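You operate a simulated robot arm through the tools that you are given. There is no shell and no other tool.

The job below is to be done with a simulated two-armed robot. You get a single attempt, and the scene is never put back.

JOB
Take the lid off the black tin and lay it down on the top of the tool chest.
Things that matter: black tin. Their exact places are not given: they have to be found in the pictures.

Only the result counts: the job must be done as asked and must still hold three seconds after the hand-in. Knocking over, shifting, dropping, spilling or breaking anything else fails it. A push-on lid holds only when it is set on centred and level and pressed home; a screw cap is set on level and turned clockwise until tight.

ROBOT AND FRAMES
Two 7-joint arms with two-finger parallel grippers on one trunk, on a base that moves. Base frame: it is fixed to the floor where the robot stands at the start and does not move with it; the origin is under the middle of the robot, x ahead of it, y to its left, z up. Lengths are in m, angles in degrees, forces in N, time in s.
The left shoulder is at the start at [0.05, 0.165, 1.205], the right one opposite. With the tool pointing down near the work surface each hand reaches from about 0.24 to 0.7 m from the robot's upright axis, wherever it stands, measured 20 degrees to its own side. Payload 3.91 kg a hand.
The TCP of each hand is the grasp point between the finger pads, 0.03 m short of the fingertips. In the tool frame z runs along the fingers and y along their closing line. Largest opening 0.11 m; finger width 0.02, thickness 0.01; the body of the gripper, 0.048 by 0.112 m, starts 0.055 m behind the TCP.
Orientation is that of the tool frame in the base frame, as a unit quaternion [x, y, z, w]. With the fingers straight down and closing along the base's y, the tool's x points along the base's -x, its y along +y and its z along -z.

CONTROLS
- The arms move only by the tool send_rows. It takes "left_targets", "right_targets" or both (then of equal length, played together; a hand with none holds still); each is a list of rows, each a list of 6 numbers: the shift along the tool's x, y, z in m, then the turn, a rotation vector about the tool's x, y, z in degrees. In form: [[dx, dy, dz, wx, wy, wz], ...]. A call has 1 to 20 rows; each row shifts and turns the commanded pose from where the row before left it, along the tool's axes as they then stand. "left_fingers" and "right_fingers" are, for a hand that has rows, the gripper command, from -1 (shut) to 1 (fully open), values between in proportion, set as the call begins (left out, the last holds). Each row takes 0.2 s and may step no farther than 0.05 m and 8.6 degrees from the row before; otherwise, or with a gripper value out of range, the whole call is refused. A pose out of reach is approached as far as the arm can. The call stops where the force on the tool passes 40 N (or 10 N more than at its start, if that is more) or the arm is blocked; 0.2 s more then pass. The fingers move at their own pace (about 0.045 m/s each) and stop on an object; they squeeze with about 27 N. The grip force told is the motor's: it shows also when the fingers shut on nothing. Time passes only in rows, and 0.2 s behind the last, so rows that do not move let the fingers close. It gives the time, the measured TCP pose, the force on the tool (base axes), the opening and the grip force at its end, in the units of the frame above (readings bear some noise), with the torque about the TCP (base axes, N m) and any sound that the robot's microphone picked up, and new pictures: "show" is both (left out), scene, wrist or none (wrist: the cameras of the hands that moved).
- Cameras (640 x 400 px; columns grow to the right, rows downward): "scene" is now at [0.0927, 0.0529, 1.3937]; the picture's right is [0.55, -0.83, 0.00], its down [-0.48, -0.32, -0.82] and it looks along [0.68, 0.45, -0.57] (base axes); focal length 260 px, centre (320, 200). "left" rides on the left gripper at [0.072, -0.017, -0.103] in its tool frame; the picture's right is [0.23, 0.97, 0.00], its down [-0.76, 0.18, -0.62] and it looks along [-0.61, 0.14, 0.78] (tool axes); focal length 222 px, centre (320, 200). "right" rides on the right gripper at [0.072, 0.017, -0.103] in its tool frame; the picture's right is [-0.23, 0.97, 0.00], its down [-0.76, -0.18, -0.62] and it looks along [-0.61, -0.14, 0.78] (tool axes); focal length 222 px, centre (320, 200).
- move_column(by): slides the trunk up (or, below 0, down) by that many m; the arms and the scene camera ride with it, the base frame stays. It gives what a move gives, with no picture.
- steer(legs): drives the robot by 1 to 6 legs, each [ahead, left, turn to the left] in m, m and degrees, along the robot's own axes; the way and the turn of a leg run together, so that a leg with both is an arc; at most 1.5 m and 180 degrees a leg. The arms and the cameras ride along, it lands a little off, and it stops where it bumps. It gives what a move gives, and a new picture of the scene camera.
- aim_head(pan, tilt): turns the head with the scene camera to pan (to the left, within 80 degrees either way) and tilt (down, from -29 to 69), counted from straight ahead of the robot. It gives what a move gives, and a new picture of the scene camera.
- measure_at(camera, pixels): there is no depth. For up to 12 entries [column, row, z] of the newest picture of that camera ("zoom" is the newest enlarged one), the place [x, y] in the base frame at which the ray of that pixel passes the height z, good to about 0.002 m, but the place of the scene camera against the robot may be out by one fixed shift of up to 0.025 m in any direction. No time passes.
- zoom(camera, box): a new picture of the part [left, top, right, bottom] of that camera's present view, enlarged. No time passes.
- close_job(): hands the job in; it is judged then, once.

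Leave the grippers open and the arms clear of the work at the hand-in unless told otherwise.

The tools are called after "Request:" by a JSON object that holds its "name" and its "arguments". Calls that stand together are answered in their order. send_rows: Moves the arms, as the interface text tells. Its arguments: {"type":"object","properties":{"left_targets":{"type":"array","items":{"type":"array","items":{"type":"number"}}},"left_fingers":{"type":"number"},"right_targets":{"type":"array","items":{"type":"array","items":{"type":"number"}}},"right_fingers":{"type":"number"},"show":{"type":"string","enum":["both","scene","wrist","none"]}},"required":[]} The other tools are called the same way: move_column (by) moves the trunk up or down; steer (legs) drives the base; aim_head (pan, tilt) turns the head that bears the scene camera; measure_at (camera, pixels) gives the place at which the rays of pixels pass given heights; zoom (camera, box) takes an enlarged picture of a part of a camera's view; close_job () hands the job in.

At the start:

```text
clock: 0.0
left_position: [0.244, 0.2558, 1.2252]
left_tool_rot: [0.0, 1.0, 0.0, 0.0]
left_contact_force: [0.5, -0.4, 0.5]
left_torque: [0.0, -0.02, -0.03]
left_grip_width: 0.1098
left_grip_force: 0.1
right_position: [0.2874, 0.0152, 1.1625]
right_tool_rot: [0.0, 1.0, -0.001, 0.001]
right_contact_force: [0.4, -0.8, -1.5]
right_torque: [0.0, -0.02, 0.01]
right_grip_width: 0.1101
right_grip_force: 0.1
trunk travel left (down, up): [-0.425, 0.078]
robot x, y, heading: [-0.0022, 0.0002, -0.2]
head pan, tilt (commanded): [33.6, 35.0]
```

scene: 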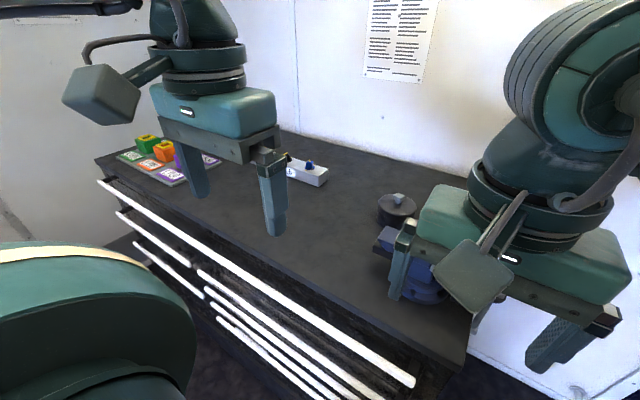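
right: 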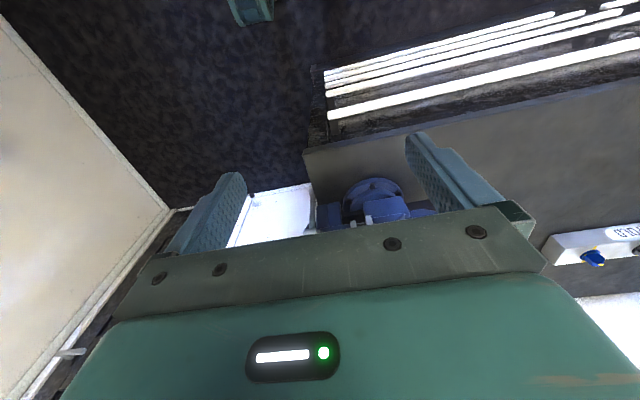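
left: 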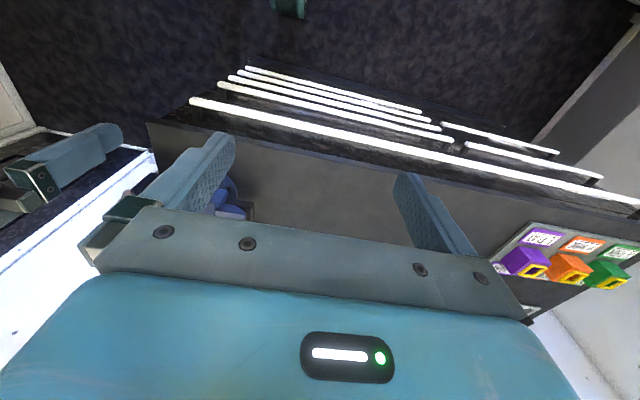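

The scene picture shows a dark tool chest top with a round dark tin near (396, 208), partly behind the right hand, and a blue machine (a vise?) next to it. I'll zoom in on that area first.

Request:
{"name": "zoom", "arguments": {"camera": "scene", "box": [340, 160, 480, 320]}}

Request:
{"name": "zoom", "arguments": {"camera": "scene", "box": [80, 110, 340, 270]}}

```text
2.50 times, centred on (410, 240) of scene
```

zoom: 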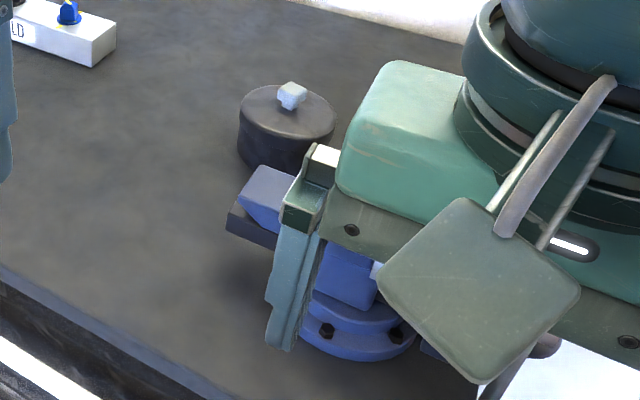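

```text
2.46 times, centred on (210, 190) of scene
```

zoom: 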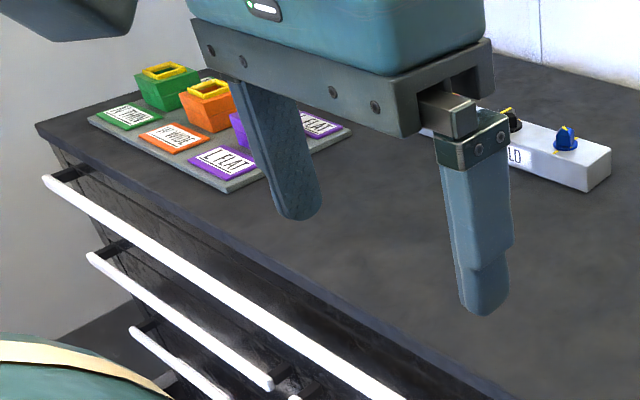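

The black tin is a low dark cylinder with a pale cube-like knob on its lid, right behind a blue vise. I don't know the heights yet, so I'll get the rays for several candidate heights.

Request:
{"name": "measure_at", "arguments": {"camera": "scene", "pixels": [[398, 197, 0.8], [398, 197, 0.9], [398, 197, 1.0], [414, 386, 0.8], [414, 386, 0.9], [97, 160, 0.8], [97, 160, 0.9], [465, 365, 0.8], [465, 365, 0.9]]}}

```text
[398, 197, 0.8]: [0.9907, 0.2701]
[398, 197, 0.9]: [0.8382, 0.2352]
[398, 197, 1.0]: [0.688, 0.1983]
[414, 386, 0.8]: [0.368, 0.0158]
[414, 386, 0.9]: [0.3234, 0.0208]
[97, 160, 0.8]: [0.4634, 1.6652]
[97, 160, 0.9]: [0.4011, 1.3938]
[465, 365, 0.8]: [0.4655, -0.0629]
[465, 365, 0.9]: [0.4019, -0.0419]
```

To find the chest height I'll use the same corner in the left wrist view: the front right corner of the chest top near (148,123). I'll also use the purple box and the right wrist view for cross-checks.

Request:
{"name": "measure_at", "arguments": {"camera": "left", "pixels": [[148, 123, 0.7], [148, 123, 0.8], [148, 123, 0.9], [148, 123, 1.0], [225, 190, 0.8], [225, 190, 0.9]]}}

Request:
{"name": "measure_at", "arguments": {"camera": "right", "pixels": [[303, 152, 0.7], [303, 152, 0.8], [303, 152, 0.9], [303, 152, 1.0], [553, 258, 0.8], [553, 258, 0.9]]}}

Request:
{"name": "zoom", "arguments": {"camera": "right", "box": [220, 120, 460, 270]}}

```text
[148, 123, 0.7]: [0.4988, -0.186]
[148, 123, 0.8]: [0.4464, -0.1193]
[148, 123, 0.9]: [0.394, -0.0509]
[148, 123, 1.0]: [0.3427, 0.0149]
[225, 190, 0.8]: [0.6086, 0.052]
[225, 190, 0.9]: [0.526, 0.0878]
```

```text
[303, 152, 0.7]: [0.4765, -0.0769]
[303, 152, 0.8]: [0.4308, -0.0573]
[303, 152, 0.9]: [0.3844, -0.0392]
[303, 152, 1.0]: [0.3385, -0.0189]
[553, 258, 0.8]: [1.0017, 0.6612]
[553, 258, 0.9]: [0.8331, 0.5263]
```

```text
2.67 times, centred on (340, 195) of right
```

zoom: 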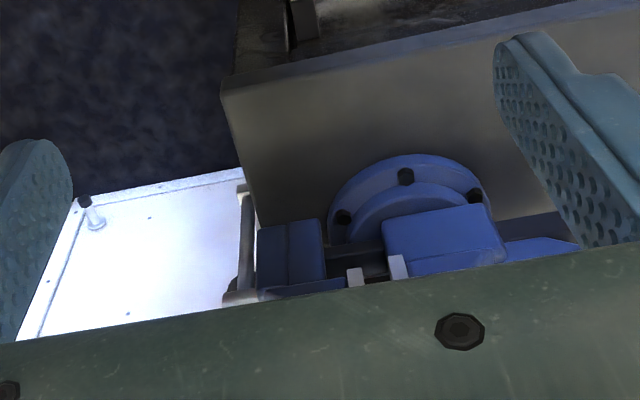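

The wrist views agree that the chest top is about 0.91 m high, and the tin is roughly 0.7 m ahead and 0.2 m left. The right hand blocks the view, so I'll move it 0.2 m to the right over free space first.

Request:
{"name": "send_rows", "arguments": {"right_targets": [[0, -0.04, 0, 0, 0, 0], [0, -0.04, 0, 0, 0, 0], [0, -0.04, 0, 0, 0, 0], [0, -0.04, 0, 0, 0, 0], [0, -0.04, 0, 0, 0, 0]], "show": "both"}}

```text
clock: 1.2
left_position: [0.2443, 0.2529, 1.2259]
left_tool_rot: [-0.001, 1.0, 0.001, -0.001]
left_contact_force: [-0.2, -0.3, 0.7]
left_torque: [0.0, 0.01, 0.02]
left_grip_width: 0.1101
left_grip_force: 0.0
right_position: [0.2863, -0.1861, 1.1599]
right_tool_rot: [-0.001, 1.0, 0.0, 0.001]
right_contact_force: [-0.6, 0.1, -0.5]
right_torque: [0.02, 0.0, 0.01]
right_grip_width: 0.1101
right_grip_force: 0.1
trunk travel left (down, up): [-0.425, 0.078]
robot x, y, heading: [-0.0018, -0.0029, -0.1]
head pan, tilt (commanded): [33.6, 35.0]
```

scene: 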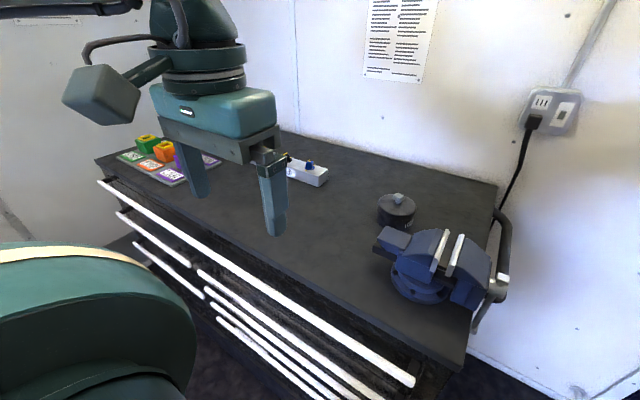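
right: 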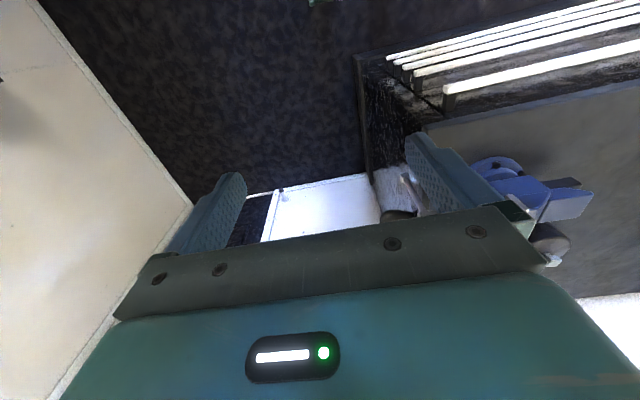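

The view is clear now: the tin is at (396, 210), just behind the vise, with a wall behind the chest. I'll zoom in on it.

Request:
{"name": "zoom", "arguments": {"camera": "scene", "box": [350, 170, 450, 240]}}

Request:
{"name": "zoom", "arguments": {"camera": "right", "box": [420, 120, 640, 300]}}

```text
5.71 times, centred on (400, 205) of scene
```

zoom: 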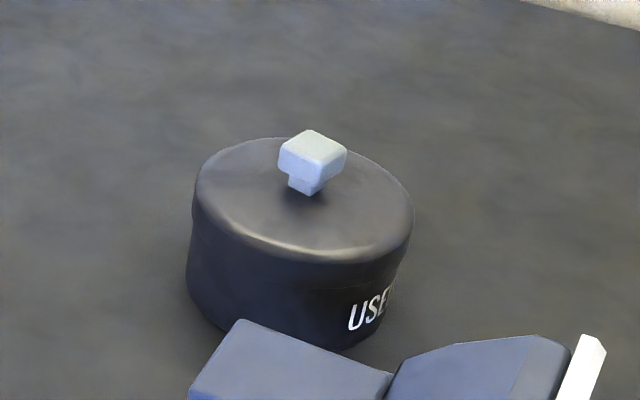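

```text
2.22 times, centred on (530, 210) of right
```

zoom: 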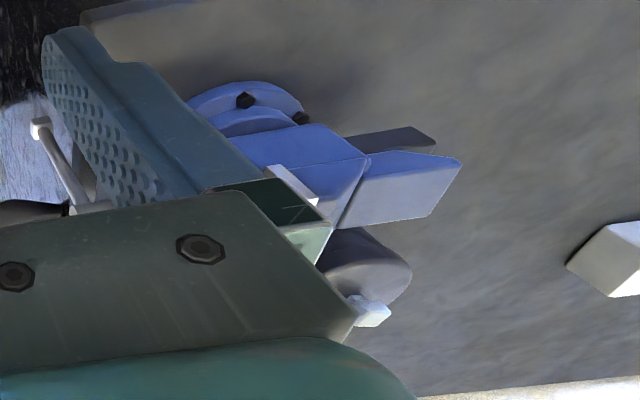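

Request:
{"name": "measure_at", "arguments": {"camera": "scene", "pixels": [[396, 231, 0.91], [379.6, 217, 0.91], [399, 194, 0.98], [399, 194, 1.0], [380, 206, 0.97], [418, 207, 0.97], [398, 214, 0.97], [396, 194, 0.97], [465, 367, 0.91], [497, 185, 0.91], [268, 129, 0.91], [97, 160, 0.91]]}}

```text
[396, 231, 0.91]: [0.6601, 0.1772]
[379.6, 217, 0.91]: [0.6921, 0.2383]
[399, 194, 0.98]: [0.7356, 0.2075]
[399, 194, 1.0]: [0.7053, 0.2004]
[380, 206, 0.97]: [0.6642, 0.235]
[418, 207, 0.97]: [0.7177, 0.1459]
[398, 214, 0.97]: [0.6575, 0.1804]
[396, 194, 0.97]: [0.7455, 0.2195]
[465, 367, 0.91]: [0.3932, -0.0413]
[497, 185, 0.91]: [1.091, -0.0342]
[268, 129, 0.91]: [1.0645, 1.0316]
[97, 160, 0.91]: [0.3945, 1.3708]
```

The chest top spans x≈0.39 to 1.08. The tin is centred near (0.70, 0.195), which is slightly beyond comfortable reach. I'll look down at the gap between the base and the chest before driving closer.

Request:
{"name": "aim_head", "arguments": {"pan": 0, "tilt": 69}}

```text
clock: 2.2
left_position: [0.2434, 0.2544, 1.2243]
left_tool_rot: [0.0, 1.0, 0.0, 0.0]
left_contact_force: [0.7, 1.0, -0.4]
left_torque: [-0.01, 0.01, 0.01]
left_grip_width: 0.1101
left_grip_force: 0.1
right_position: [0.2866, -0.1844, 1.1607]
right_tool_rot: [0.0, 1.0, -0.001, 0.001]
right_contact_force: [0.6, -0.1, -0.2]
right_torque: [-0.01, -0.01, -0.03]
right_grip_width: 0.1099
right_grip_force: 0.0
trunk travel left (down, up): [-0.425, 0.078]
robot x, y, heading: [0.0003, -0.0014, 0.0]
head pan, tilt (commanded): [0.0, 68.8]
```

scene: 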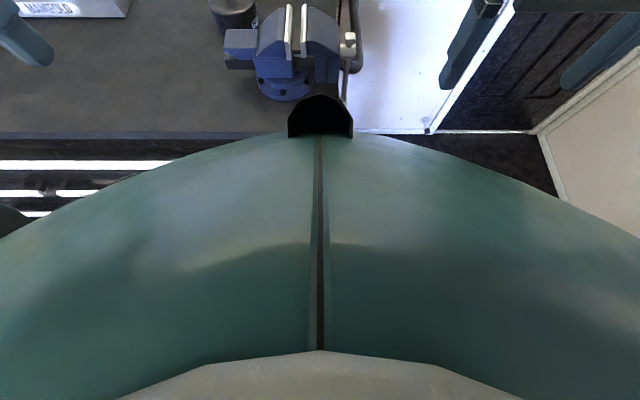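

The gap isn't visible past the torso. I'll drive ahead only 0.05 m, which should bring the tin into comfortable reach without touching the chest.

Request:
{"name": "steer", "arguments": {"legs": [[0.05, 0, 0]]}}

```text
clock: 3.2
left_position: [0.288, 0.2527, 1.2262]
left_tool_rot: [0.001, 1.0, 0.0, 0.001]
left_contact_force: [-1.1, 0.4, 0.7]
left_torque: [-0.03, -0.02, 0.03]
left_grip_width: 0.1103
left_grip_force: 0.1
right_position: [0.3298, -0.1861, 1.1624]
right_tool_rot: [0.001, 1.0, 0.001, 0.001]
right_contact_force: [0.8, 0.6, 0.1]
right_torque: [-0.03, -0.05, -0.03]
right_grip_width: 0.1102
right_grip_force: 0.0
trunk travel left (down, up): [-0.425, 0.078]
robot x, y, heading: [0.0461, 0.0014, -0.0]
head pan, tilt (commanded): [0.0, 68.8]
stopped in leg 1: the robot was blocked; the commanded pose is now the measured one
```

scene: 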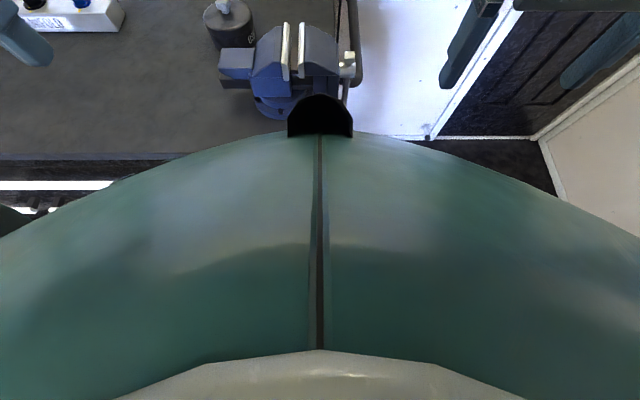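

The base bumped the chest front at x=0.046, so this is as close as it gets, and the tin is now about 0.68 m from the axis. I'll point the head at the tin to check that nothing shifted.

Request:
{"name": "aim_head", "arguments": {"pan": 18, "tilt": 38}}

```text
clock: 4.2
left_position: [0.2905, 0.2535, 1.2242]
left_tool_rot: [0.001, 1.0, 0.001, 0.0]
left_contact_force: [0.0, -1.0, -0.7]
left_torque: [-0.02, -0.02, 0.01]
left_grip_width: 0.1098
left_grip_force: 0.1
right_position: [0.3301, -0.1845, 1.1628]
right_tool_rot: [0.001, 1.0, 0.001, 0.001]
right_contact_force: [0.1, -0.2, -0.7]
right_torque: [-0.01, 0.0, -0.02]
right_grip_width: 0.1102
right_grip_force: 0.1
trunk travel left (down, up): [-0.425, 0.078]
robot x, y, heading: [0.047, 0.0028, 0.1]
head pan, tilt (commanded): [18.0, 38.0]
```

scene: 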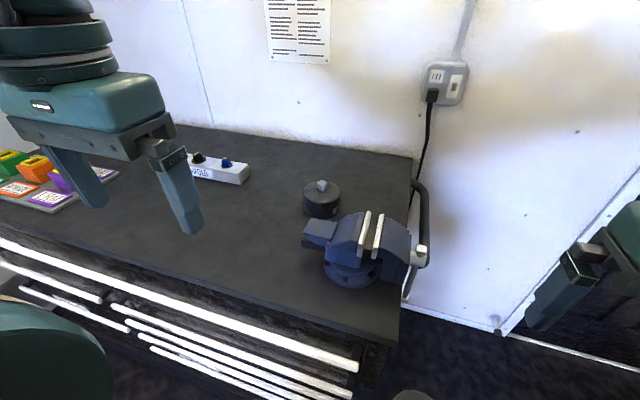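

Nothing shifted. I'll zoom on the tin at (321, 198) and measure it again.

Request:
{"name": "zoom", "arguments": {"camera": "scene", "box": [270, 160, 430, 260]}}

Request:
{"name": "measure_at", "arguments": {"camera": "scene", "pixels": [[323, 182, 1.0], [323, 182, 0.99], [303, 195, 0.97], [341, 195, 0.97], [303, 240, 0.96], [367, 212, 1.03], [380, 215, 1.03], [410, 255, 1.0], [425, 245, 1.0]]}}

```text
4.00 times, centred on (350, 210) of scene
```

zoom: 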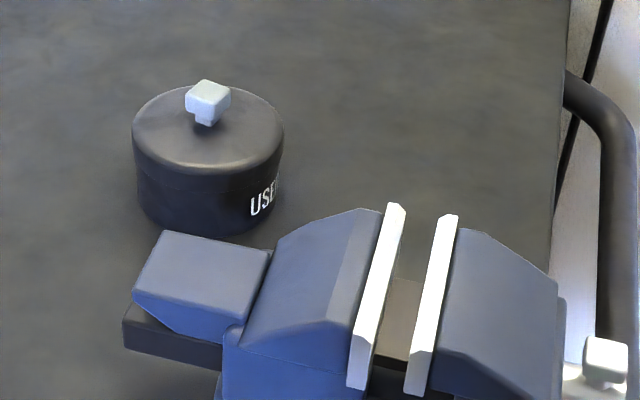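

```text
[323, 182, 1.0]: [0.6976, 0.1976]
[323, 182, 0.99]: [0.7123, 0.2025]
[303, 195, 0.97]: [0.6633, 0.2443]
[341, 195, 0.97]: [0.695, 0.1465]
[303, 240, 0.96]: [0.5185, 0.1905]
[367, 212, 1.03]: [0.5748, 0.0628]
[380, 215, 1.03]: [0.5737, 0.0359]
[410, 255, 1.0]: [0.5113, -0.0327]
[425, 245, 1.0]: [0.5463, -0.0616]
```

Now I'll bring the left hand forward at its current height, well above the vise, until its wrist camera looks down at the tin.

Request:
{"name": "send_rows", "arguments": {"left_targets": [[-0.0375, -0.0075, 0, 0, 0, 0], [-0.0375, -0.0075, 0, 0, 0, 0], [-0.0375, -0.0075, 0, 0, 0, 0], [-0.0375, -0.0075, 0, 0, 0, 0], [-0.0375, -0.0075, 0, 0, 0, 0], [-0.0375, -0.0075, 0, 0, 0, 0], [-0.0375, -0.0075, 0, 0, 0, 0], [-0.0375, -0.0075, 0, 0, 0, 0]], "left_fingers": 1, "show": "both"}}

```text
clock: 6.0
left_position: [0.5692, 0.2107, 1.2229]
left_tool_rot: [0.001, 1.0, 0.0, 0.001]
left_contact_force: [-0.5, -0.6, -0.6]
left_torque: [0.03, 0.02, -0.02]
left_grip_width: 0.1102
left_grip_force: 0.1
left hand out of reach, approached as far as the arm can: row 8
right_position: [0.3309, -0.1858, 1.1621]
right_tool_rot: [0.001, 1.0, 0.001, 0.003]
right_contact_force: [-1.0, -0.8, -0.2]
right_torque: [0.01, 0.0, 0.0]
right_grip_width: 0.1101
right_grip_force: 0.1
trunk travel left (down, up): [-0.425, 0.078]
robot x, y, heading: [0.0458, -0.0, -0.3]
head pan, tilt (commanded): [18.0, 38.0]
```

scene: 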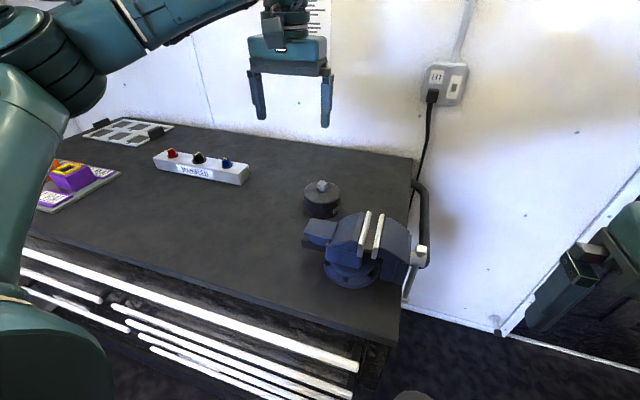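
left: 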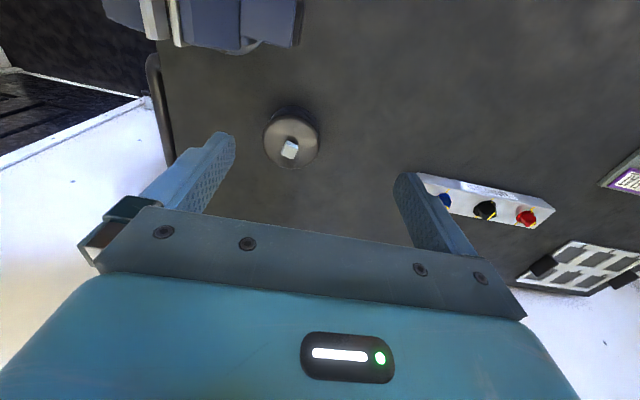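

The reach ran out at x≈0.57 at this height, but lower down it will extend. The tin is now well seen in the left wrist view at (291, 137). I'll zoom in there.

Request:
{"name": "zoom", "arguments": {"camera": "left", "box": [230, 90, 350, 180]}}

Request:
{"name": "measure_at", "arguments": {"camera": "left", "pixels": [[289, 149, 1.0], [289, 149, 0.99], [262, 139, 0.965], [319, 143, 0.965], [291, 168, 0.965], [291, 112, 0.965], [303, 0, 1.0], [300, 45, 0.95], [180, 45, 1.02], [160, 37, 1.02]]}}

```text
4.44 times, centred on (290, 135) of left
```

zoom: 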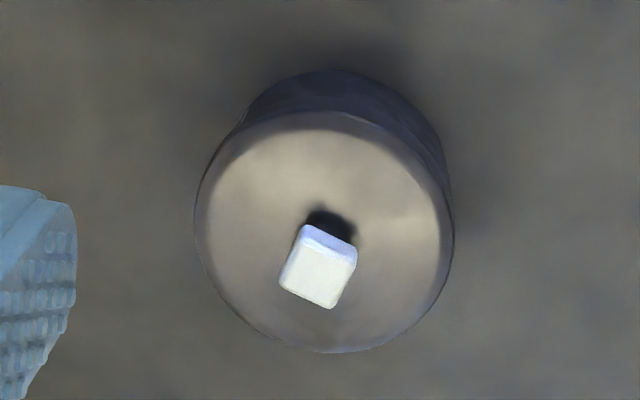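

```text
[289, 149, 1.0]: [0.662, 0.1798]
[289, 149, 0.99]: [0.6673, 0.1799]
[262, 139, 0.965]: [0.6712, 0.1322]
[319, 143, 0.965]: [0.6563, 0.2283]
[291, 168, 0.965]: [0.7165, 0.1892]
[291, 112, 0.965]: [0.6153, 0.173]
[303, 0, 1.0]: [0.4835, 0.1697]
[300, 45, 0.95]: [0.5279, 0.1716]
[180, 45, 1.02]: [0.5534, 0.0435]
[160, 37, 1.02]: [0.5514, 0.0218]
```

Request:
{"name": "measure_at", "arguments": {"camera": "zoom", "pixels": [[319, 275, 1.0], [319, 275, 0.99], [319, 275, 0.98], [195, 212, 0.965], [455, 232, 0.965], [340, 352, 0.965], [320, 112, 0.965], [303, 243, 0.995], [357, 264, 0.995], [333, 307, 0.995], [281, 284, 0.995]]}}

```text
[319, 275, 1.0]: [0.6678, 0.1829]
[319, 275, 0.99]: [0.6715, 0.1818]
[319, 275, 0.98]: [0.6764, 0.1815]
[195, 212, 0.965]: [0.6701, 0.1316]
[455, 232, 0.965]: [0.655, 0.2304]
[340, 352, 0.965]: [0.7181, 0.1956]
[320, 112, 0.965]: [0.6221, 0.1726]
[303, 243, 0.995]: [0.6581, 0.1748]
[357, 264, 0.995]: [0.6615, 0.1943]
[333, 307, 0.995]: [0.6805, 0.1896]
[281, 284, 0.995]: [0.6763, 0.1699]
```

The wrist view puts the knob near (0.667, 0.183) at z≈1.0, with its sides turned about 12° from the base axes. The scene camera is offset by about 2–3 cm, so I'll trust the wrist camera. I'll lower the hand 0.1 m, turn it 12° to match the knob, and take a second view to fix the heights.

Request:
{"name": "send_rows", "arguments": {"left_targets": [[0, 0, 0.025, 0, 0, 0], [0, 0, 0.025, 0, 0, 0], [0, 0, 0.025, 0, 0, 0], [0, 0, 0.02, 0, 0, 0], [0, 0, 0, 0, 0, 6], [0, 0, 0, 0, 0, 6], [0, 0, 0, 0, 0, 0]], "left_fingers": 1, "show": "both"}}

```text
clock: 7.6
left_position: [0.5713, 0.2092, 1.1253]
left_tool_rot: [0.107, 0.994, 0.0, 0.0]
left_contact_force: [1.2, -0.2, 0.4]
left_torque: [0.02, -0.01, 0.0]
left_grip_width: 0.1099
left_grip_force: 0.0
right_position: [0.3301, -0.1849, 1.161]
right_tool_rot: [0.001, 1.0, 0.002, 0.001]
right_contact_force: [0.0, 0.5, -0.6]
right_torque: [-0.01, 0.03, -0.02]
right_grip_width: 0.1102
right_grip_force: 0.1
trunk travel left (down, up): [-0.425, 0.078]
robot x, y, heading: [0.043, 0.0003, -0.2]
head pan, tilt (commanded): [18.0, 38.0]
```

scene: 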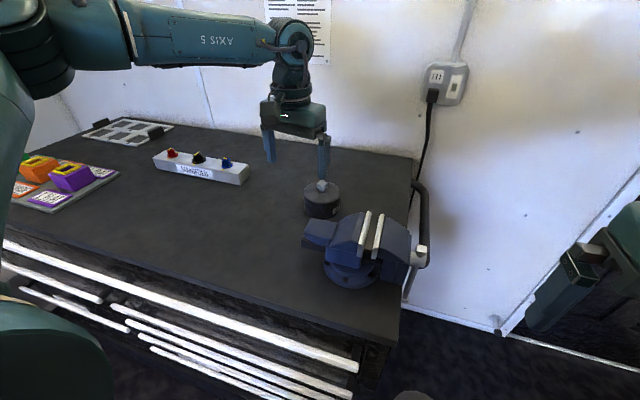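
left: 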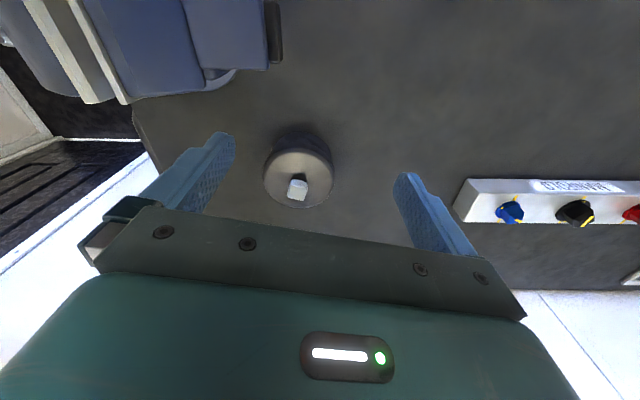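

Request:
{"name": "zoom", "arguments": {"camera": "left", "box": [240, 120, 360, 220]}}

```text
4.00 times, centred on (300, 170) of left
```

zoom: 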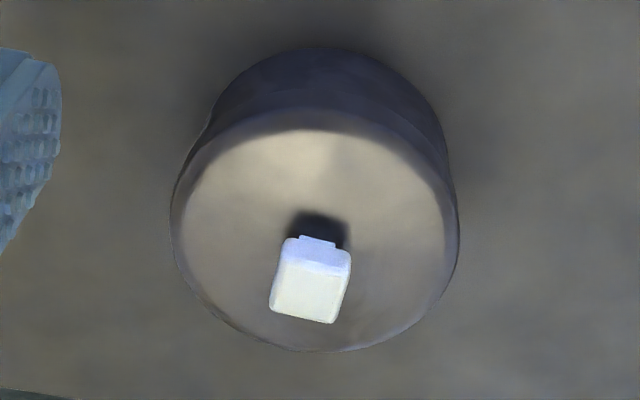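

Request:
{"name": "measure_at", "arguments": {"camera": "zoom", "pixels": [[310, 293, 1.01], [310, 293, 1.0], [310, 293, 0.99], [310, 293, 0.98], [171, 220, 0.965], [460, 230, 0.965], [320, 352, 0.965], [320, 352, 0.955], [283, 263, 0.995], [350, 278, 0.995], [333, 323, 0.995], [270, 312, 0.995]]}}

```text
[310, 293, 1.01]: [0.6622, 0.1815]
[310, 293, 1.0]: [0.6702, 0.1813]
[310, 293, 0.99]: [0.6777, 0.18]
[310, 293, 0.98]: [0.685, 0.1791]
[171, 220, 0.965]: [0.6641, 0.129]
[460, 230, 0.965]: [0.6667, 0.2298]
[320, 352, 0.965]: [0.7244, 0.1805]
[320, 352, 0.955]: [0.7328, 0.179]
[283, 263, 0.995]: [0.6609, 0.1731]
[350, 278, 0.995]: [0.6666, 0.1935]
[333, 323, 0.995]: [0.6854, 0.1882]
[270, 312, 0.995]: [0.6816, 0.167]
```

From the two views I estimate the knob top at z≈1.005 and (0.666, 0.181), and the lid top at z≈0.973. I'll move the hand above the knob at TCP z≈1.075 with the fingers half open (about 55 mm), so they stay within the lid's outline.

Request:
{"name": "send_rows", "arguments": {"left_targets": [[-0.0247, -0.0018, 0.0125, 0, 0, 0], [-0.0247, -0.0018, 0.0125, 0, 0, 0], [-0.0247, -0.0018, 0.0125, 0, 0, 0], [-0.0247, -0.0018, 0.0125, 0, 0, 0], [0, 0, 0, 0, 0, 0]], "left_fingers": 0.0, "show": "both"}}

```text
clock: 8.8
left_position: [0.5978, 0.2179, 1.0919]
left_tool_rot: [0.105, 0.994, -0.001, 0.001]
left_contact_force: [-0.4, 0.0, -0.5]
left_torque: [0.0, 0.02, -0.03]
left_grip_width: 0.0549
left_grip_force: 0.1
left hand out of reach, approached as far as the arm can: row 1, 2, 3, 4
right_position: [0.3324, -0.1865, 1.1618]
right_tool_rot: [0.001, 1.0, 0.0, 0.001]
right_contact_force: [-0.7, -0.5, -1.2]
right_torque: [-0.02, -0.02, 0.02]
right_grip_width: 0.1101
right_grip_force: 0.0
trunk travel left (down, up): [-0.425, 0.078]
robot x, y, heading: [0.0455, -0.0017, -0.1]
head pan, tilt (commanded): [18.0, 38.0]
```

scene: 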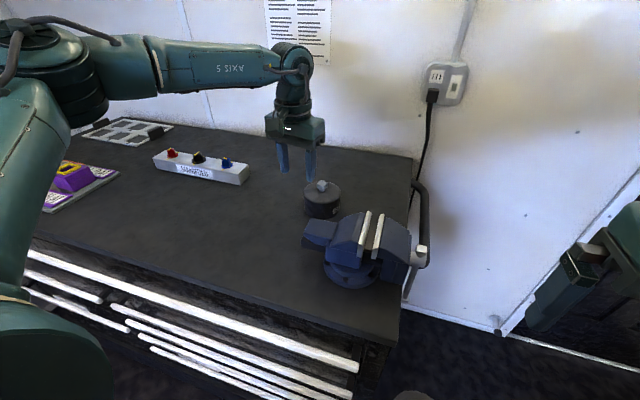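
left: 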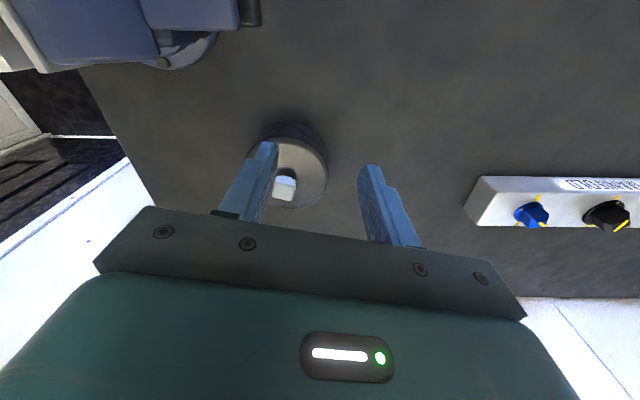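

The arm hit its reach limit at this height, and reach grows as the hand gets lower relative to the shoulder. I'll raise the trunk 0.075 m so the hand works lower relative to the shoulder. Nothing is above the arms.

Request:
{"name": "move_column", "arguments": {"by": 0.075}}

```text
clock: 9.9
left_position: [0.5967, 0.2182, 1.1668]
left_tool_rot: [0.105, 0.994, -0.001, 0.0]
left_contact_force: [-0.2, 0.1, -0.8]
left_torque: [-0.02, 0.0, -0.03]
left_grip_width: 0.0551
left_grip_force: 0.1
right_position: [0.3319, -0.1864, 1.2365]
right_tool_rot: [0.002, 1.0, 0.001, 0.001]
right_contact_force: [0.7, -0.7, 0.1]
right_torque: [0.01, -0.02, 0.0]
right_grip_width: 0.1099
right_grip_force: 0.0
trunk travel left (down, up): [-0.5, 0.003]
robot x, y, heading: [0.045, -0.0034, 0.0]
head pan, tilt (commanded): [18.0, 38.0]
```

Next I'll lower the hand straight down to z≈1.08 (fingertips about 1.05, clear of the knob at 1.005), then move forward over the knob.

Request:
{"name": "send_rows", "arguments": {"left_targets": [[0, 0, 0.022, 0, 0, 0], [0, 0, 0.022, 0, 0, 0], [0, 0, 0.022, 0, 0, 0], [0, 0, 0.021, 0, 0, 0], [-0.0188, -0.0054, 0, 0, 0, 0], [-0.0188, -0.0054, 0, 0, 0, 0], [-0.0188, -0.0054, 0, 0, 0, 0], [-0.0188, -0.0054, 0, 0, 0, 0], [0, 0, 0, 0, 0, 0]], "show": "both"}}

```text
clock: 11.9
left_position: [0.5887, 0.2292, 1.096]
left_tool_rot: [0.106, 0.994, -0.001, 0.001]
left_contact_force: [-0.4, 0.1, -0.5]
left_torque: [-0.01, -0.04, -0.02]
left_grip_width: 0.0549
left_grip_force: 0.1
left hand out of reach, approached as far as the arm can: row 2, 3, 4, 5, 6, 7, 8
right_position: [0.3314, -0.1859, 1.2369]
right_tool_rot: [0.001, 1.0, 0.001, 0.001]
right_contact_force: [-0.3, -0.9, -0.5]
right_torque: [0.0, -0.02, -0.01]
right_grip_width: 0.1101
right_grip_force: 0.1
trunk travel left (down, up): [-0.5, 0.003]
robot x, y, heading: [0.0469, -0.0032, 0.1]
head pan, tilt (commanded): [18.0, 38.0]
```

scene: 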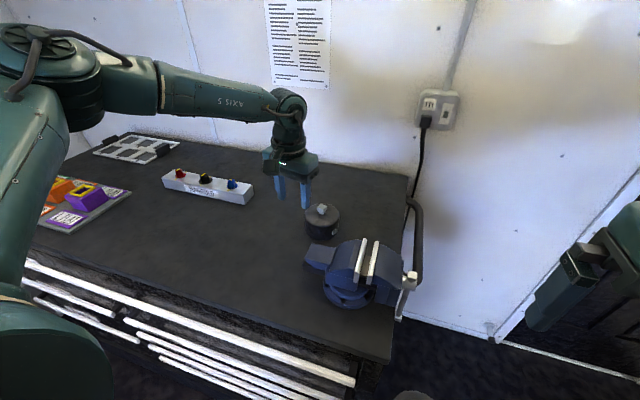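
left: 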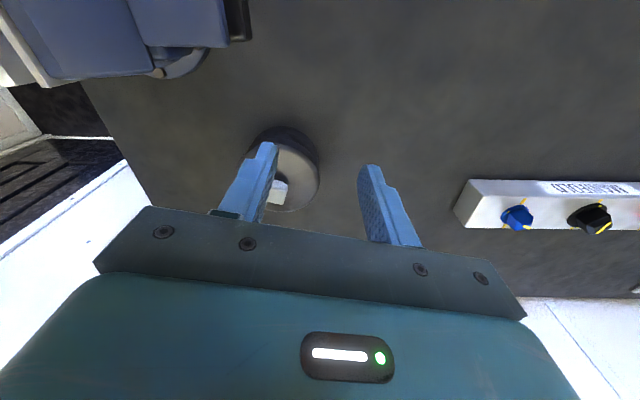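

Raising the trunk didn't help, so the arm seems limited by its posture rather than its length. I'll turn the head to look at the left arm's configuration.

Request:
{"name": "aim_head", "arguments": {"pan": 50, "tilt": 30}}

```text
clock: 12.9
left_position: [0.589, 0.2291, 1.0971]
left_tool_rot: [0.105, 0.994, -0.001, 0.0]
left_contact_force: [0.6, -0.2, -0.4]
left_torque: [-0.01, -0.03, -0.01]
left_grip_width: 0.0553
left_grip_force: 0.1
right_position: [0.3322, -0.1863, 1.2363]
right_tool_rot: [0.002, 1.0, 0.001, 0.001]
right_contact_force: [0.2, 0.1, -1.1]
right_torque: [0.0, 0.01, -0.01]
right_grip_width: 0.1098
right_grip_force: 0.1
trunk travel left (down, up): [-0.5, 0.003]
robot x, y, heading: [0.0446, -0.002, -0.1]
head pan, tilt (commanded): [50.0, 30.0]
```

scene: 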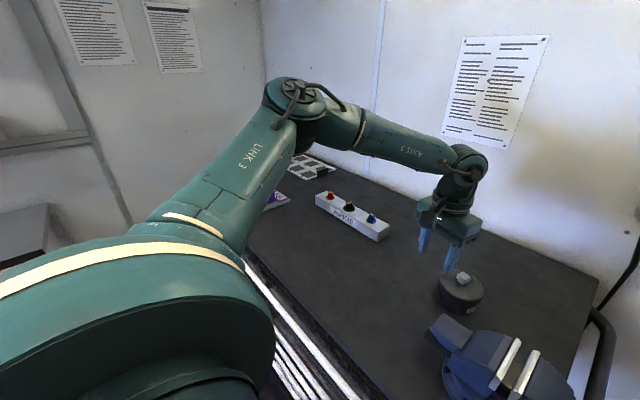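

The elbow is strongly bent and swung out, so a joint limit is stopping the arm, not its length. Tilting the hand about the finger-closing axis, so the fingers point forward and down, keeps the pads flat on the knob and lets the wrist stay farther back. I'll tilt 24° and see if that frees the arm.

Request:
{"name": "send_rows", "arguments": {"left_targets": [[0, 0, 0, 0, -8, 0], [0, 0, 0, 0, -8, 0], [0, 0, 0, 0, -8, 0], [0, 0, 0, 0, 0, 0]], "show": "both"}}

```text
clock: 13.9
left_position: [0.5886, 0.2281, 1.0961]
left_tool_rot: [0.104, 0.972, -0.022, 0.208]
left_contact_force: [0.1, 0.0, 0.0]
left_torque: [-0.02, 0.02, -0.02]
left_grip_width: 0.055
left_grip_force: 0.0
right_position: [0.3314, -0.1854, 1.2373]
right_tool_rot: [0.001, 1.0, 0.001, 0.0]
right_contact_force: [0.8, -0.1, -1.7]
right_torque: [0.01, 0.0, -0.02]
right_grip_width: 0.11
right_grip_force: 0.0
trunk travel left (down, up): [-0.5, 0.003]
robot x, y, heading: [0.0451, -0.0015, 0.0]
head pan, tilt (commanded): [50.0, 30.0]
```

scene: 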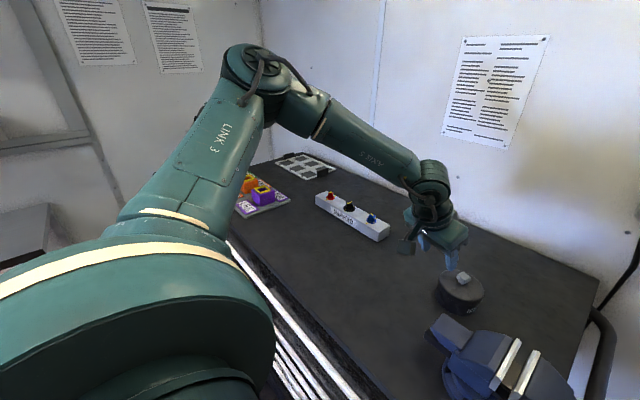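
left: 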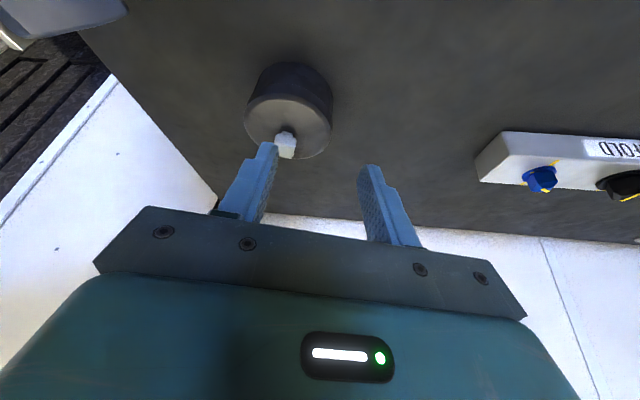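

The tilt was reached with no limit flagged. Now I'll move to a pre-grasp point near (0.640, 0.185, 1.075), just behind and above the knob.

Request:
{"name": "send_rows", "arguments": {"left_targets": [[-0.0114, -0.0078, 0.01085, 0, 0, 0], [-0.0114, -0.0078, 0.01085, 0, 0, 0], [-0.0114, -0.0078, 0.01085, 0, 0, 0], [-0.0114, -0.0078, 0.01085, 0, 0, 0], [0, 0, 0, 0, 0, 0]], "show": "both"}}

```text
clock: 15.1
left_position: [0.6331, 0.1908, 1.0788]
left_tool_rot: [0.102, 0.972, -0.023, 0.209]
left_contact_force: [-0.3, 1.5, 0.7]
left_torque: [0.04, 0.01, 0.0]
left_grip_width: 0.0552
left_grip_force: 0.1
left hand out of reach, approached as far as the arm can: row 4
right_position: [0.331, -0.1858, 1.2361]
right_tool_rot: [0.001, 1.0, 0.001, 0.001]
right_contact_force: [0.0, 0.2, 0.2]
right_torque: [0.01, 0.03, 0.0]
right_grip_width: 0.1102
right_grip_force: 0.0
trunk travel left (down, up): [-0.5, 0.003]
robot x, y, heading: [0.0454, 0.0022, -0.3]
head pan, tilt (commanded): [50.0, 30.0]
```

scene: 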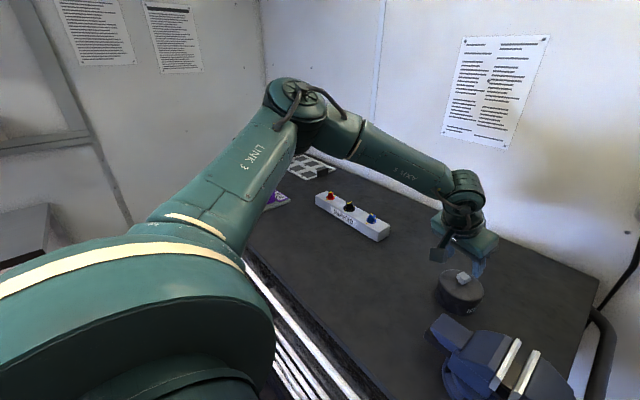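
left: 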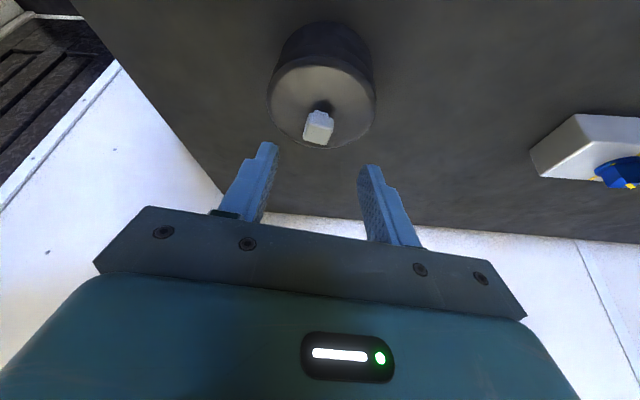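

The arm stopped again with the elbow in the same spot, about 2–3 cm short. More forward tilt plus a lower trunk should bring the knob into reach. First I'll lift and retract the hand a little and tilt it another 20°.

Request:
{"name": "send_rows", "arguments": {"left_targets": [[-0.0036, -0.0016, -0.0258, 0, 0, 0], [-0.0036, -0.0016, -0.0258, 0, 0, 0], [-0.0036, -0.0016, -0.0258, 0, 0, 0], [-0.0036, -0.0016, -0.0258, 0, 0, 0], [0, 0, 0, 0, -7, 0], [0, 0, 0, 0, -7, 0], [0, 0, 0, 0, -6, 0], [0, 0, 0, 0, 0, 0]], "show": "both"}}

```text
clock: 16.9
left_position: [0.6021, 0.1934, 1.1793]
left_tool_rot: [0.098, 0.922, -0.04, 0.373]
left_contact_force: [0.0, -0.1, 0.6]
left_torque: [0.01, -0.04, 0.0]
left_grip_width: 0.0551
left_grip_force: 0.1
right_position: [0.3315, -0.1866, 1.2368]
right_tool_rot: [0.001, 1.0, 0.001, 0.0]
right_contact_force: [0.5, -0.1, -0.3]
right_torque: [-0.01, 0.03, 0.02]
right_grip_width: 0.11
right_grip_force: 0.2
trunk travel left (down, up): [-0.5, 0.003]
robot x, y, heading: [0.0469, -0.0013, -0.1]
head pan, tilt (commanded): [50.0, 30.0]
```

scene: 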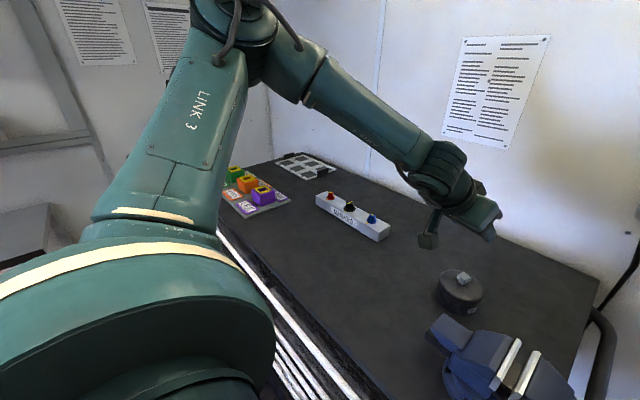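
left: 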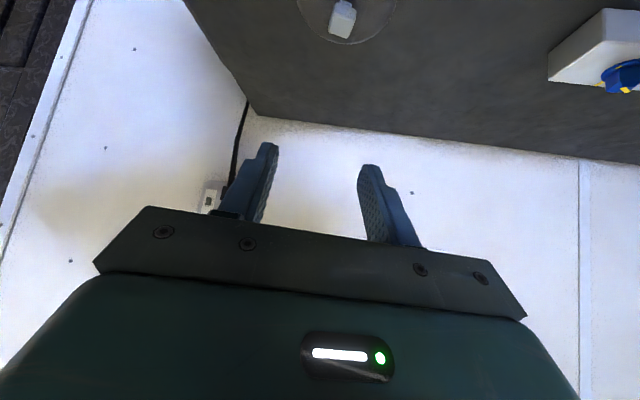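

No limit was flagged at the 44° tilt. The hand is at (0.602, 0.193, 1.179). I'll lower the trunk 0.10 m, which brings the TCP to about z=1.08 with the fingertips at about 1.06, still clear of the knob.

Request:
{"name": "move_column", "arguments": {"by": -0.1}}

```text
clock: 18.2
left_position: [0.6019, 0.1917, 1.0792]
left_tool_rot: [0.097, 0.922, -0.04, 0.373]
left_contact_force: [0.3, 0.6, 0.3]
left_torque: [0.01, 0.01, -0.01]
left_grip_width: 0.0549
left_grip_force: 0.1
right_position: [0.3313, -0.1858, 1.136]
right_tool_rot: [0.001, 1.0, 0.001, 0.001]
right_contact_force: [0.2, 0.3, 0.1]
right_torque: [-0.01, 0.02, 0.02]
right_grip_width: 0.11
right_grip_force: 0.0
trunk travel left (down, up): [-0.4, 0.103]
robot x, y, heading: [0.0455, -0.0043, -0.1]
head pan, tilt (commanded): [50.0, 30.0]
```

Request:
{"name": "zoom", "arguments": {"camera": "left", "box": [220, 0, 460, 150]}}

Request:
{"name": "aim_head", "arguments": {"pan": 18, "tilt": 38}}

```text
2.67 times, centred on (340, 75) of left
```

zoom: 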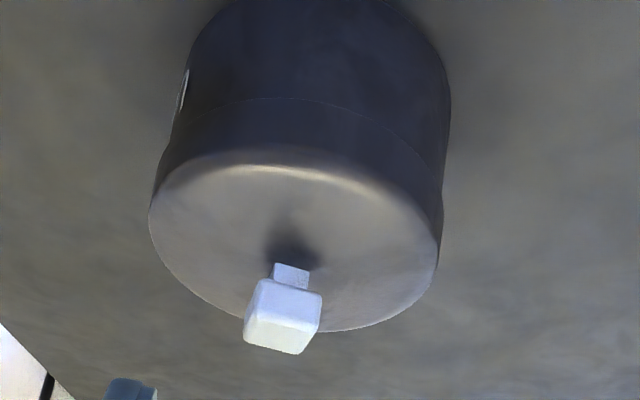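

```text
clock: 19.2
left_position: [0.6021, 0.1927, 1.0795]
left_tool_rot: [0.097, 0.922, -0.04, 0.374]
left_contact_force: [0.4, 0.5, 0.1]
left_torque: [-0.01, -0.04, 0.02]
left_grip_width: 0.055
left_grip_force: 0.1
right_position: [0.3322, -0.1862, 1.1367]
right_tool_rot: [0.001, 1.0, 0.001, 0.0]
right_contact_force: [-0.6, -0.8, -0.1]
right_torque: [-0.02, 0.0, -0.02]
right_grip_width: 0.1099
right_grip_force: 0.1
trunk travel left (down, up): [-0.4, 0.103]
robot x, y, heading: [0.0442, 0.0022, 0.1]
head pan, tilt (commanded): [18.0, 38.0]
```

scene: 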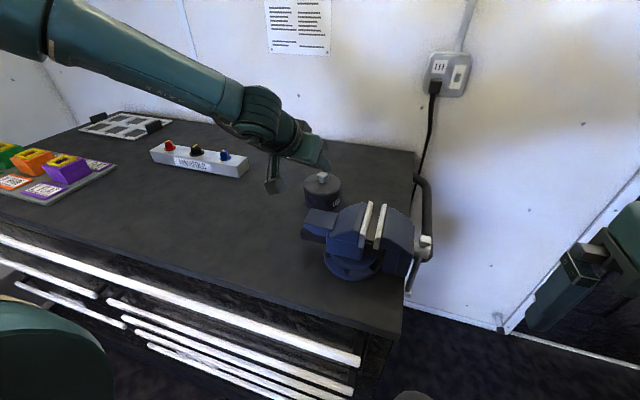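

This view is clear: the seam between lid and body, and the knob's head and neck are all visible. I'll measure the knob's edges, the lid edge and the seam to fix the heights.

Request:
{"name": "zoom", "arguments": {"camera": "left", "box": [220, 0, 460, 150]}}

Request:
{"name": "measure_at", "arguments": {"camera": "left", "pixels": [[326, 121, 1.0], [326, 121, 1.005], [326, 121, 1.01], [328, 107, 0.985], [328, 107, 0.99], [328, 107, 0.995], [322, 130, 1.0], [322, 130, 1.005], [322, 130, 1.01], [329, 100, 0.97], [329, 100, 0.975], [329, 100, 0.98]]}}

```text
2.67 times, centred on (340, 75) of left
```

zoom: 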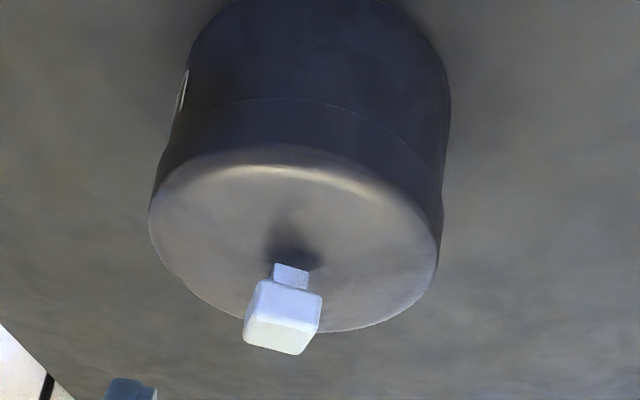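

```text
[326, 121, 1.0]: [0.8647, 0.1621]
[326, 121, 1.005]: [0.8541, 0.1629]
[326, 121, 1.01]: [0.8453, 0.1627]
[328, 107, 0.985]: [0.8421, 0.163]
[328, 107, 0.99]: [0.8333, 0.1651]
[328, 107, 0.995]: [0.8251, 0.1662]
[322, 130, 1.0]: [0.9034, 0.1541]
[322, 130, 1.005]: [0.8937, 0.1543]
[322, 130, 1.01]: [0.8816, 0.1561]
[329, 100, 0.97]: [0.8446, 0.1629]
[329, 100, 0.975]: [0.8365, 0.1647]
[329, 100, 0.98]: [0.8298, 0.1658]
```

The plain "left" measurement used an older picture, so I'll measure on the fresh zoom picture instead.

Request:
{"name": "measure_at", "arguments": {"camera": "zoom", "pixels": [[283, 322, 1.0], [283, 322, 1.01], [283, 322, 1.02], [290, 286, 0.985], [290, 286, 0.995], [273, 350, 1.005], [273, 350, 1.015], [291, 265, 0.975], [291, 265, 0.985], [150, 215, 0.972], [438, 255, 0.972], [330, 332, 0.972]]}}

```text
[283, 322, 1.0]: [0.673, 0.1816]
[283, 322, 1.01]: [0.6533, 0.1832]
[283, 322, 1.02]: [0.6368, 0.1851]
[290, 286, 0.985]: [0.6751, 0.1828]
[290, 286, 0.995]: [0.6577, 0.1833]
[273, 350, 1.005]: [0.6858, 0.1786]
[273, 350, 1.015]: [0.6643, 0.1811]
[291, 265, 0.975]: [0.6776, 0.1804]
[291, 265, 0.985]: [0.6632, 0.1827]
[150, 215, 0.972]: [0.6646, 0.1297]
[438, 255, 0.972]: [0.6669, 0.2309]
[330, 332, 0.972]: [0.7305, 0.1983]
```

From this view: the knob head spans z≈0.996–1.009 and is centred near (0.6645, 0.182). The lid's flat top is at about 0.980 and the chest top at about 0.915. I'll line up on the approach line first, about 5 cm short of the grasp.

Request:
{"name": "send_rows", "arguments": {"left_targets": [[0.004, 0.0015, 0.0157, 0, 0, 0], [0.0039, 0.0014, 0.0156, 0, 0, 0], [0, 0, 0, 0, 0, 0]], "show": "both"}}

```text
clock: 20.0
left_position: [0.6174, 0.1898, 1.0515]
left_tool_rot: [0.097, 0.921, -0.04, 0.374]
left_contact_force: [0.0, -0.4, 0.6]
left_torque: [-0.01, -0.01, 0.0]
left_grip_width: 0.0549
left_grip_force: 0.0
right_position: [0.3302, -0.1864, 1.1372]
right_tool_rot: [0.001, 1.0, 0.001, 0.001]
right_contact_force: [0.0, 0.3, 0.6]
right_torque: [0.03, -0.01, 0.01]
right_grip_width: 0.11
right_grip_force: 0.2
trunk travel left (down, up): [-0.4, 0.103]
robot x, y, heading: [0.0477, 0.0001, 0.1]
head pan, tilt (commanded): [18.0, 38.0]
```

scene: 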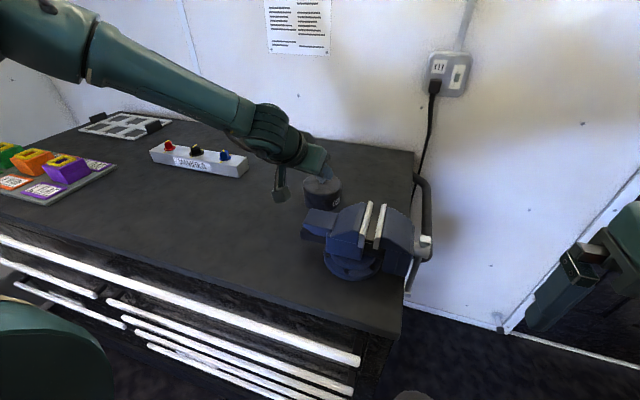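
left: 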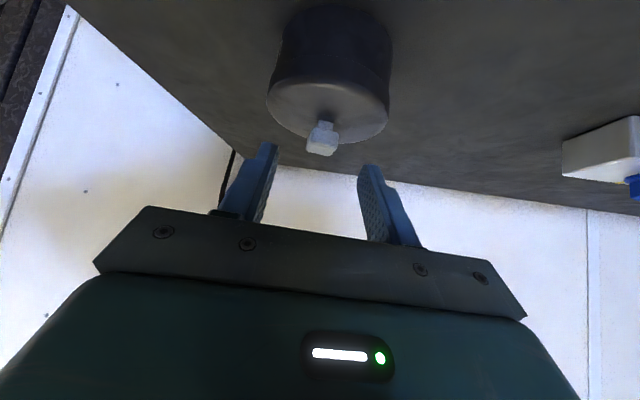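

The knob at (322, 138) lies centred between the fingers. I'll advance 3 cm along the finger direction and check again.

Request:
{"name": "send_rows", "arguments": {"left_targets": [[0, 0, 0.015, 0, 0, 0], [0, 0, 0.015, 0, 0, 0], [0, 0, 0, 0, 0, 0]], "show": "wrist"}}

Request:
{"name": "zoom", "arguments": {"camera": "left", "box": [240, 80, 400, 200]}}

```text
clock: 20.8
left_position: [0.638, 0.186, 1.0288]
left_tool_rot: [0.098, 0.922, -0.04, 0.373]
left_contact_force: [-0.7, 0.5, -0.5]
left_torque: [-0.04, 0.01, 0.02]
left_grip_width: 0.0549
left_grip_force: 0.1
right_position: [0.3301, -0.1852, 1.1366]
right_tool_rot: [0.002, 1.0, 0.0, 0.0]
right_contact_force: [0.3, 0.4, -0.7]
right_torque: [-0.02, -0.01, 0.06]
right_grip_width: 0.1098
right_grip_force: 0.0
trunk travel left (down, up): [-0.4, 0.103]
robot x, y, heading: [0.0444, 0.0001, -0.1]
head pan, tilt (commanded): [18.0, 38.0]
```

left: 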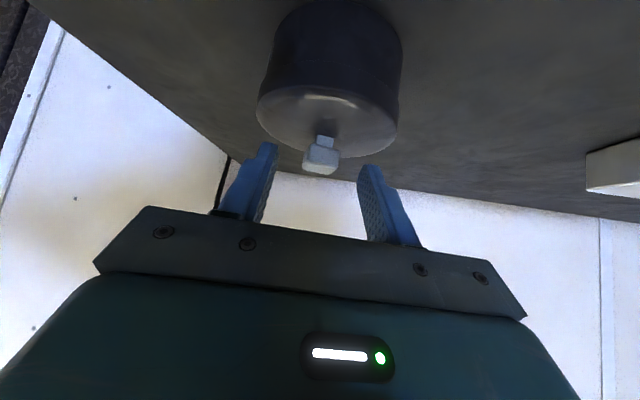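

```text
3.33 times, centred on (320, 140) of left
```

zoom: 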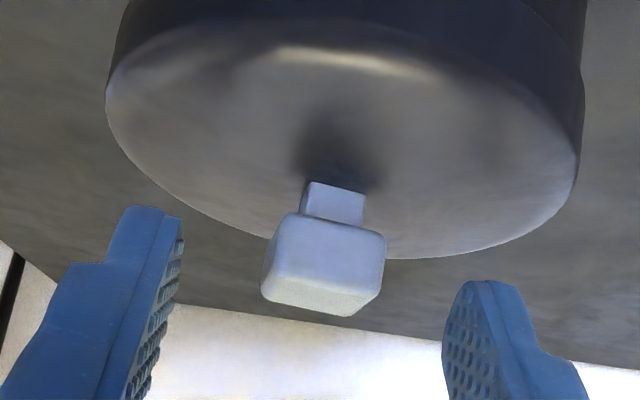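

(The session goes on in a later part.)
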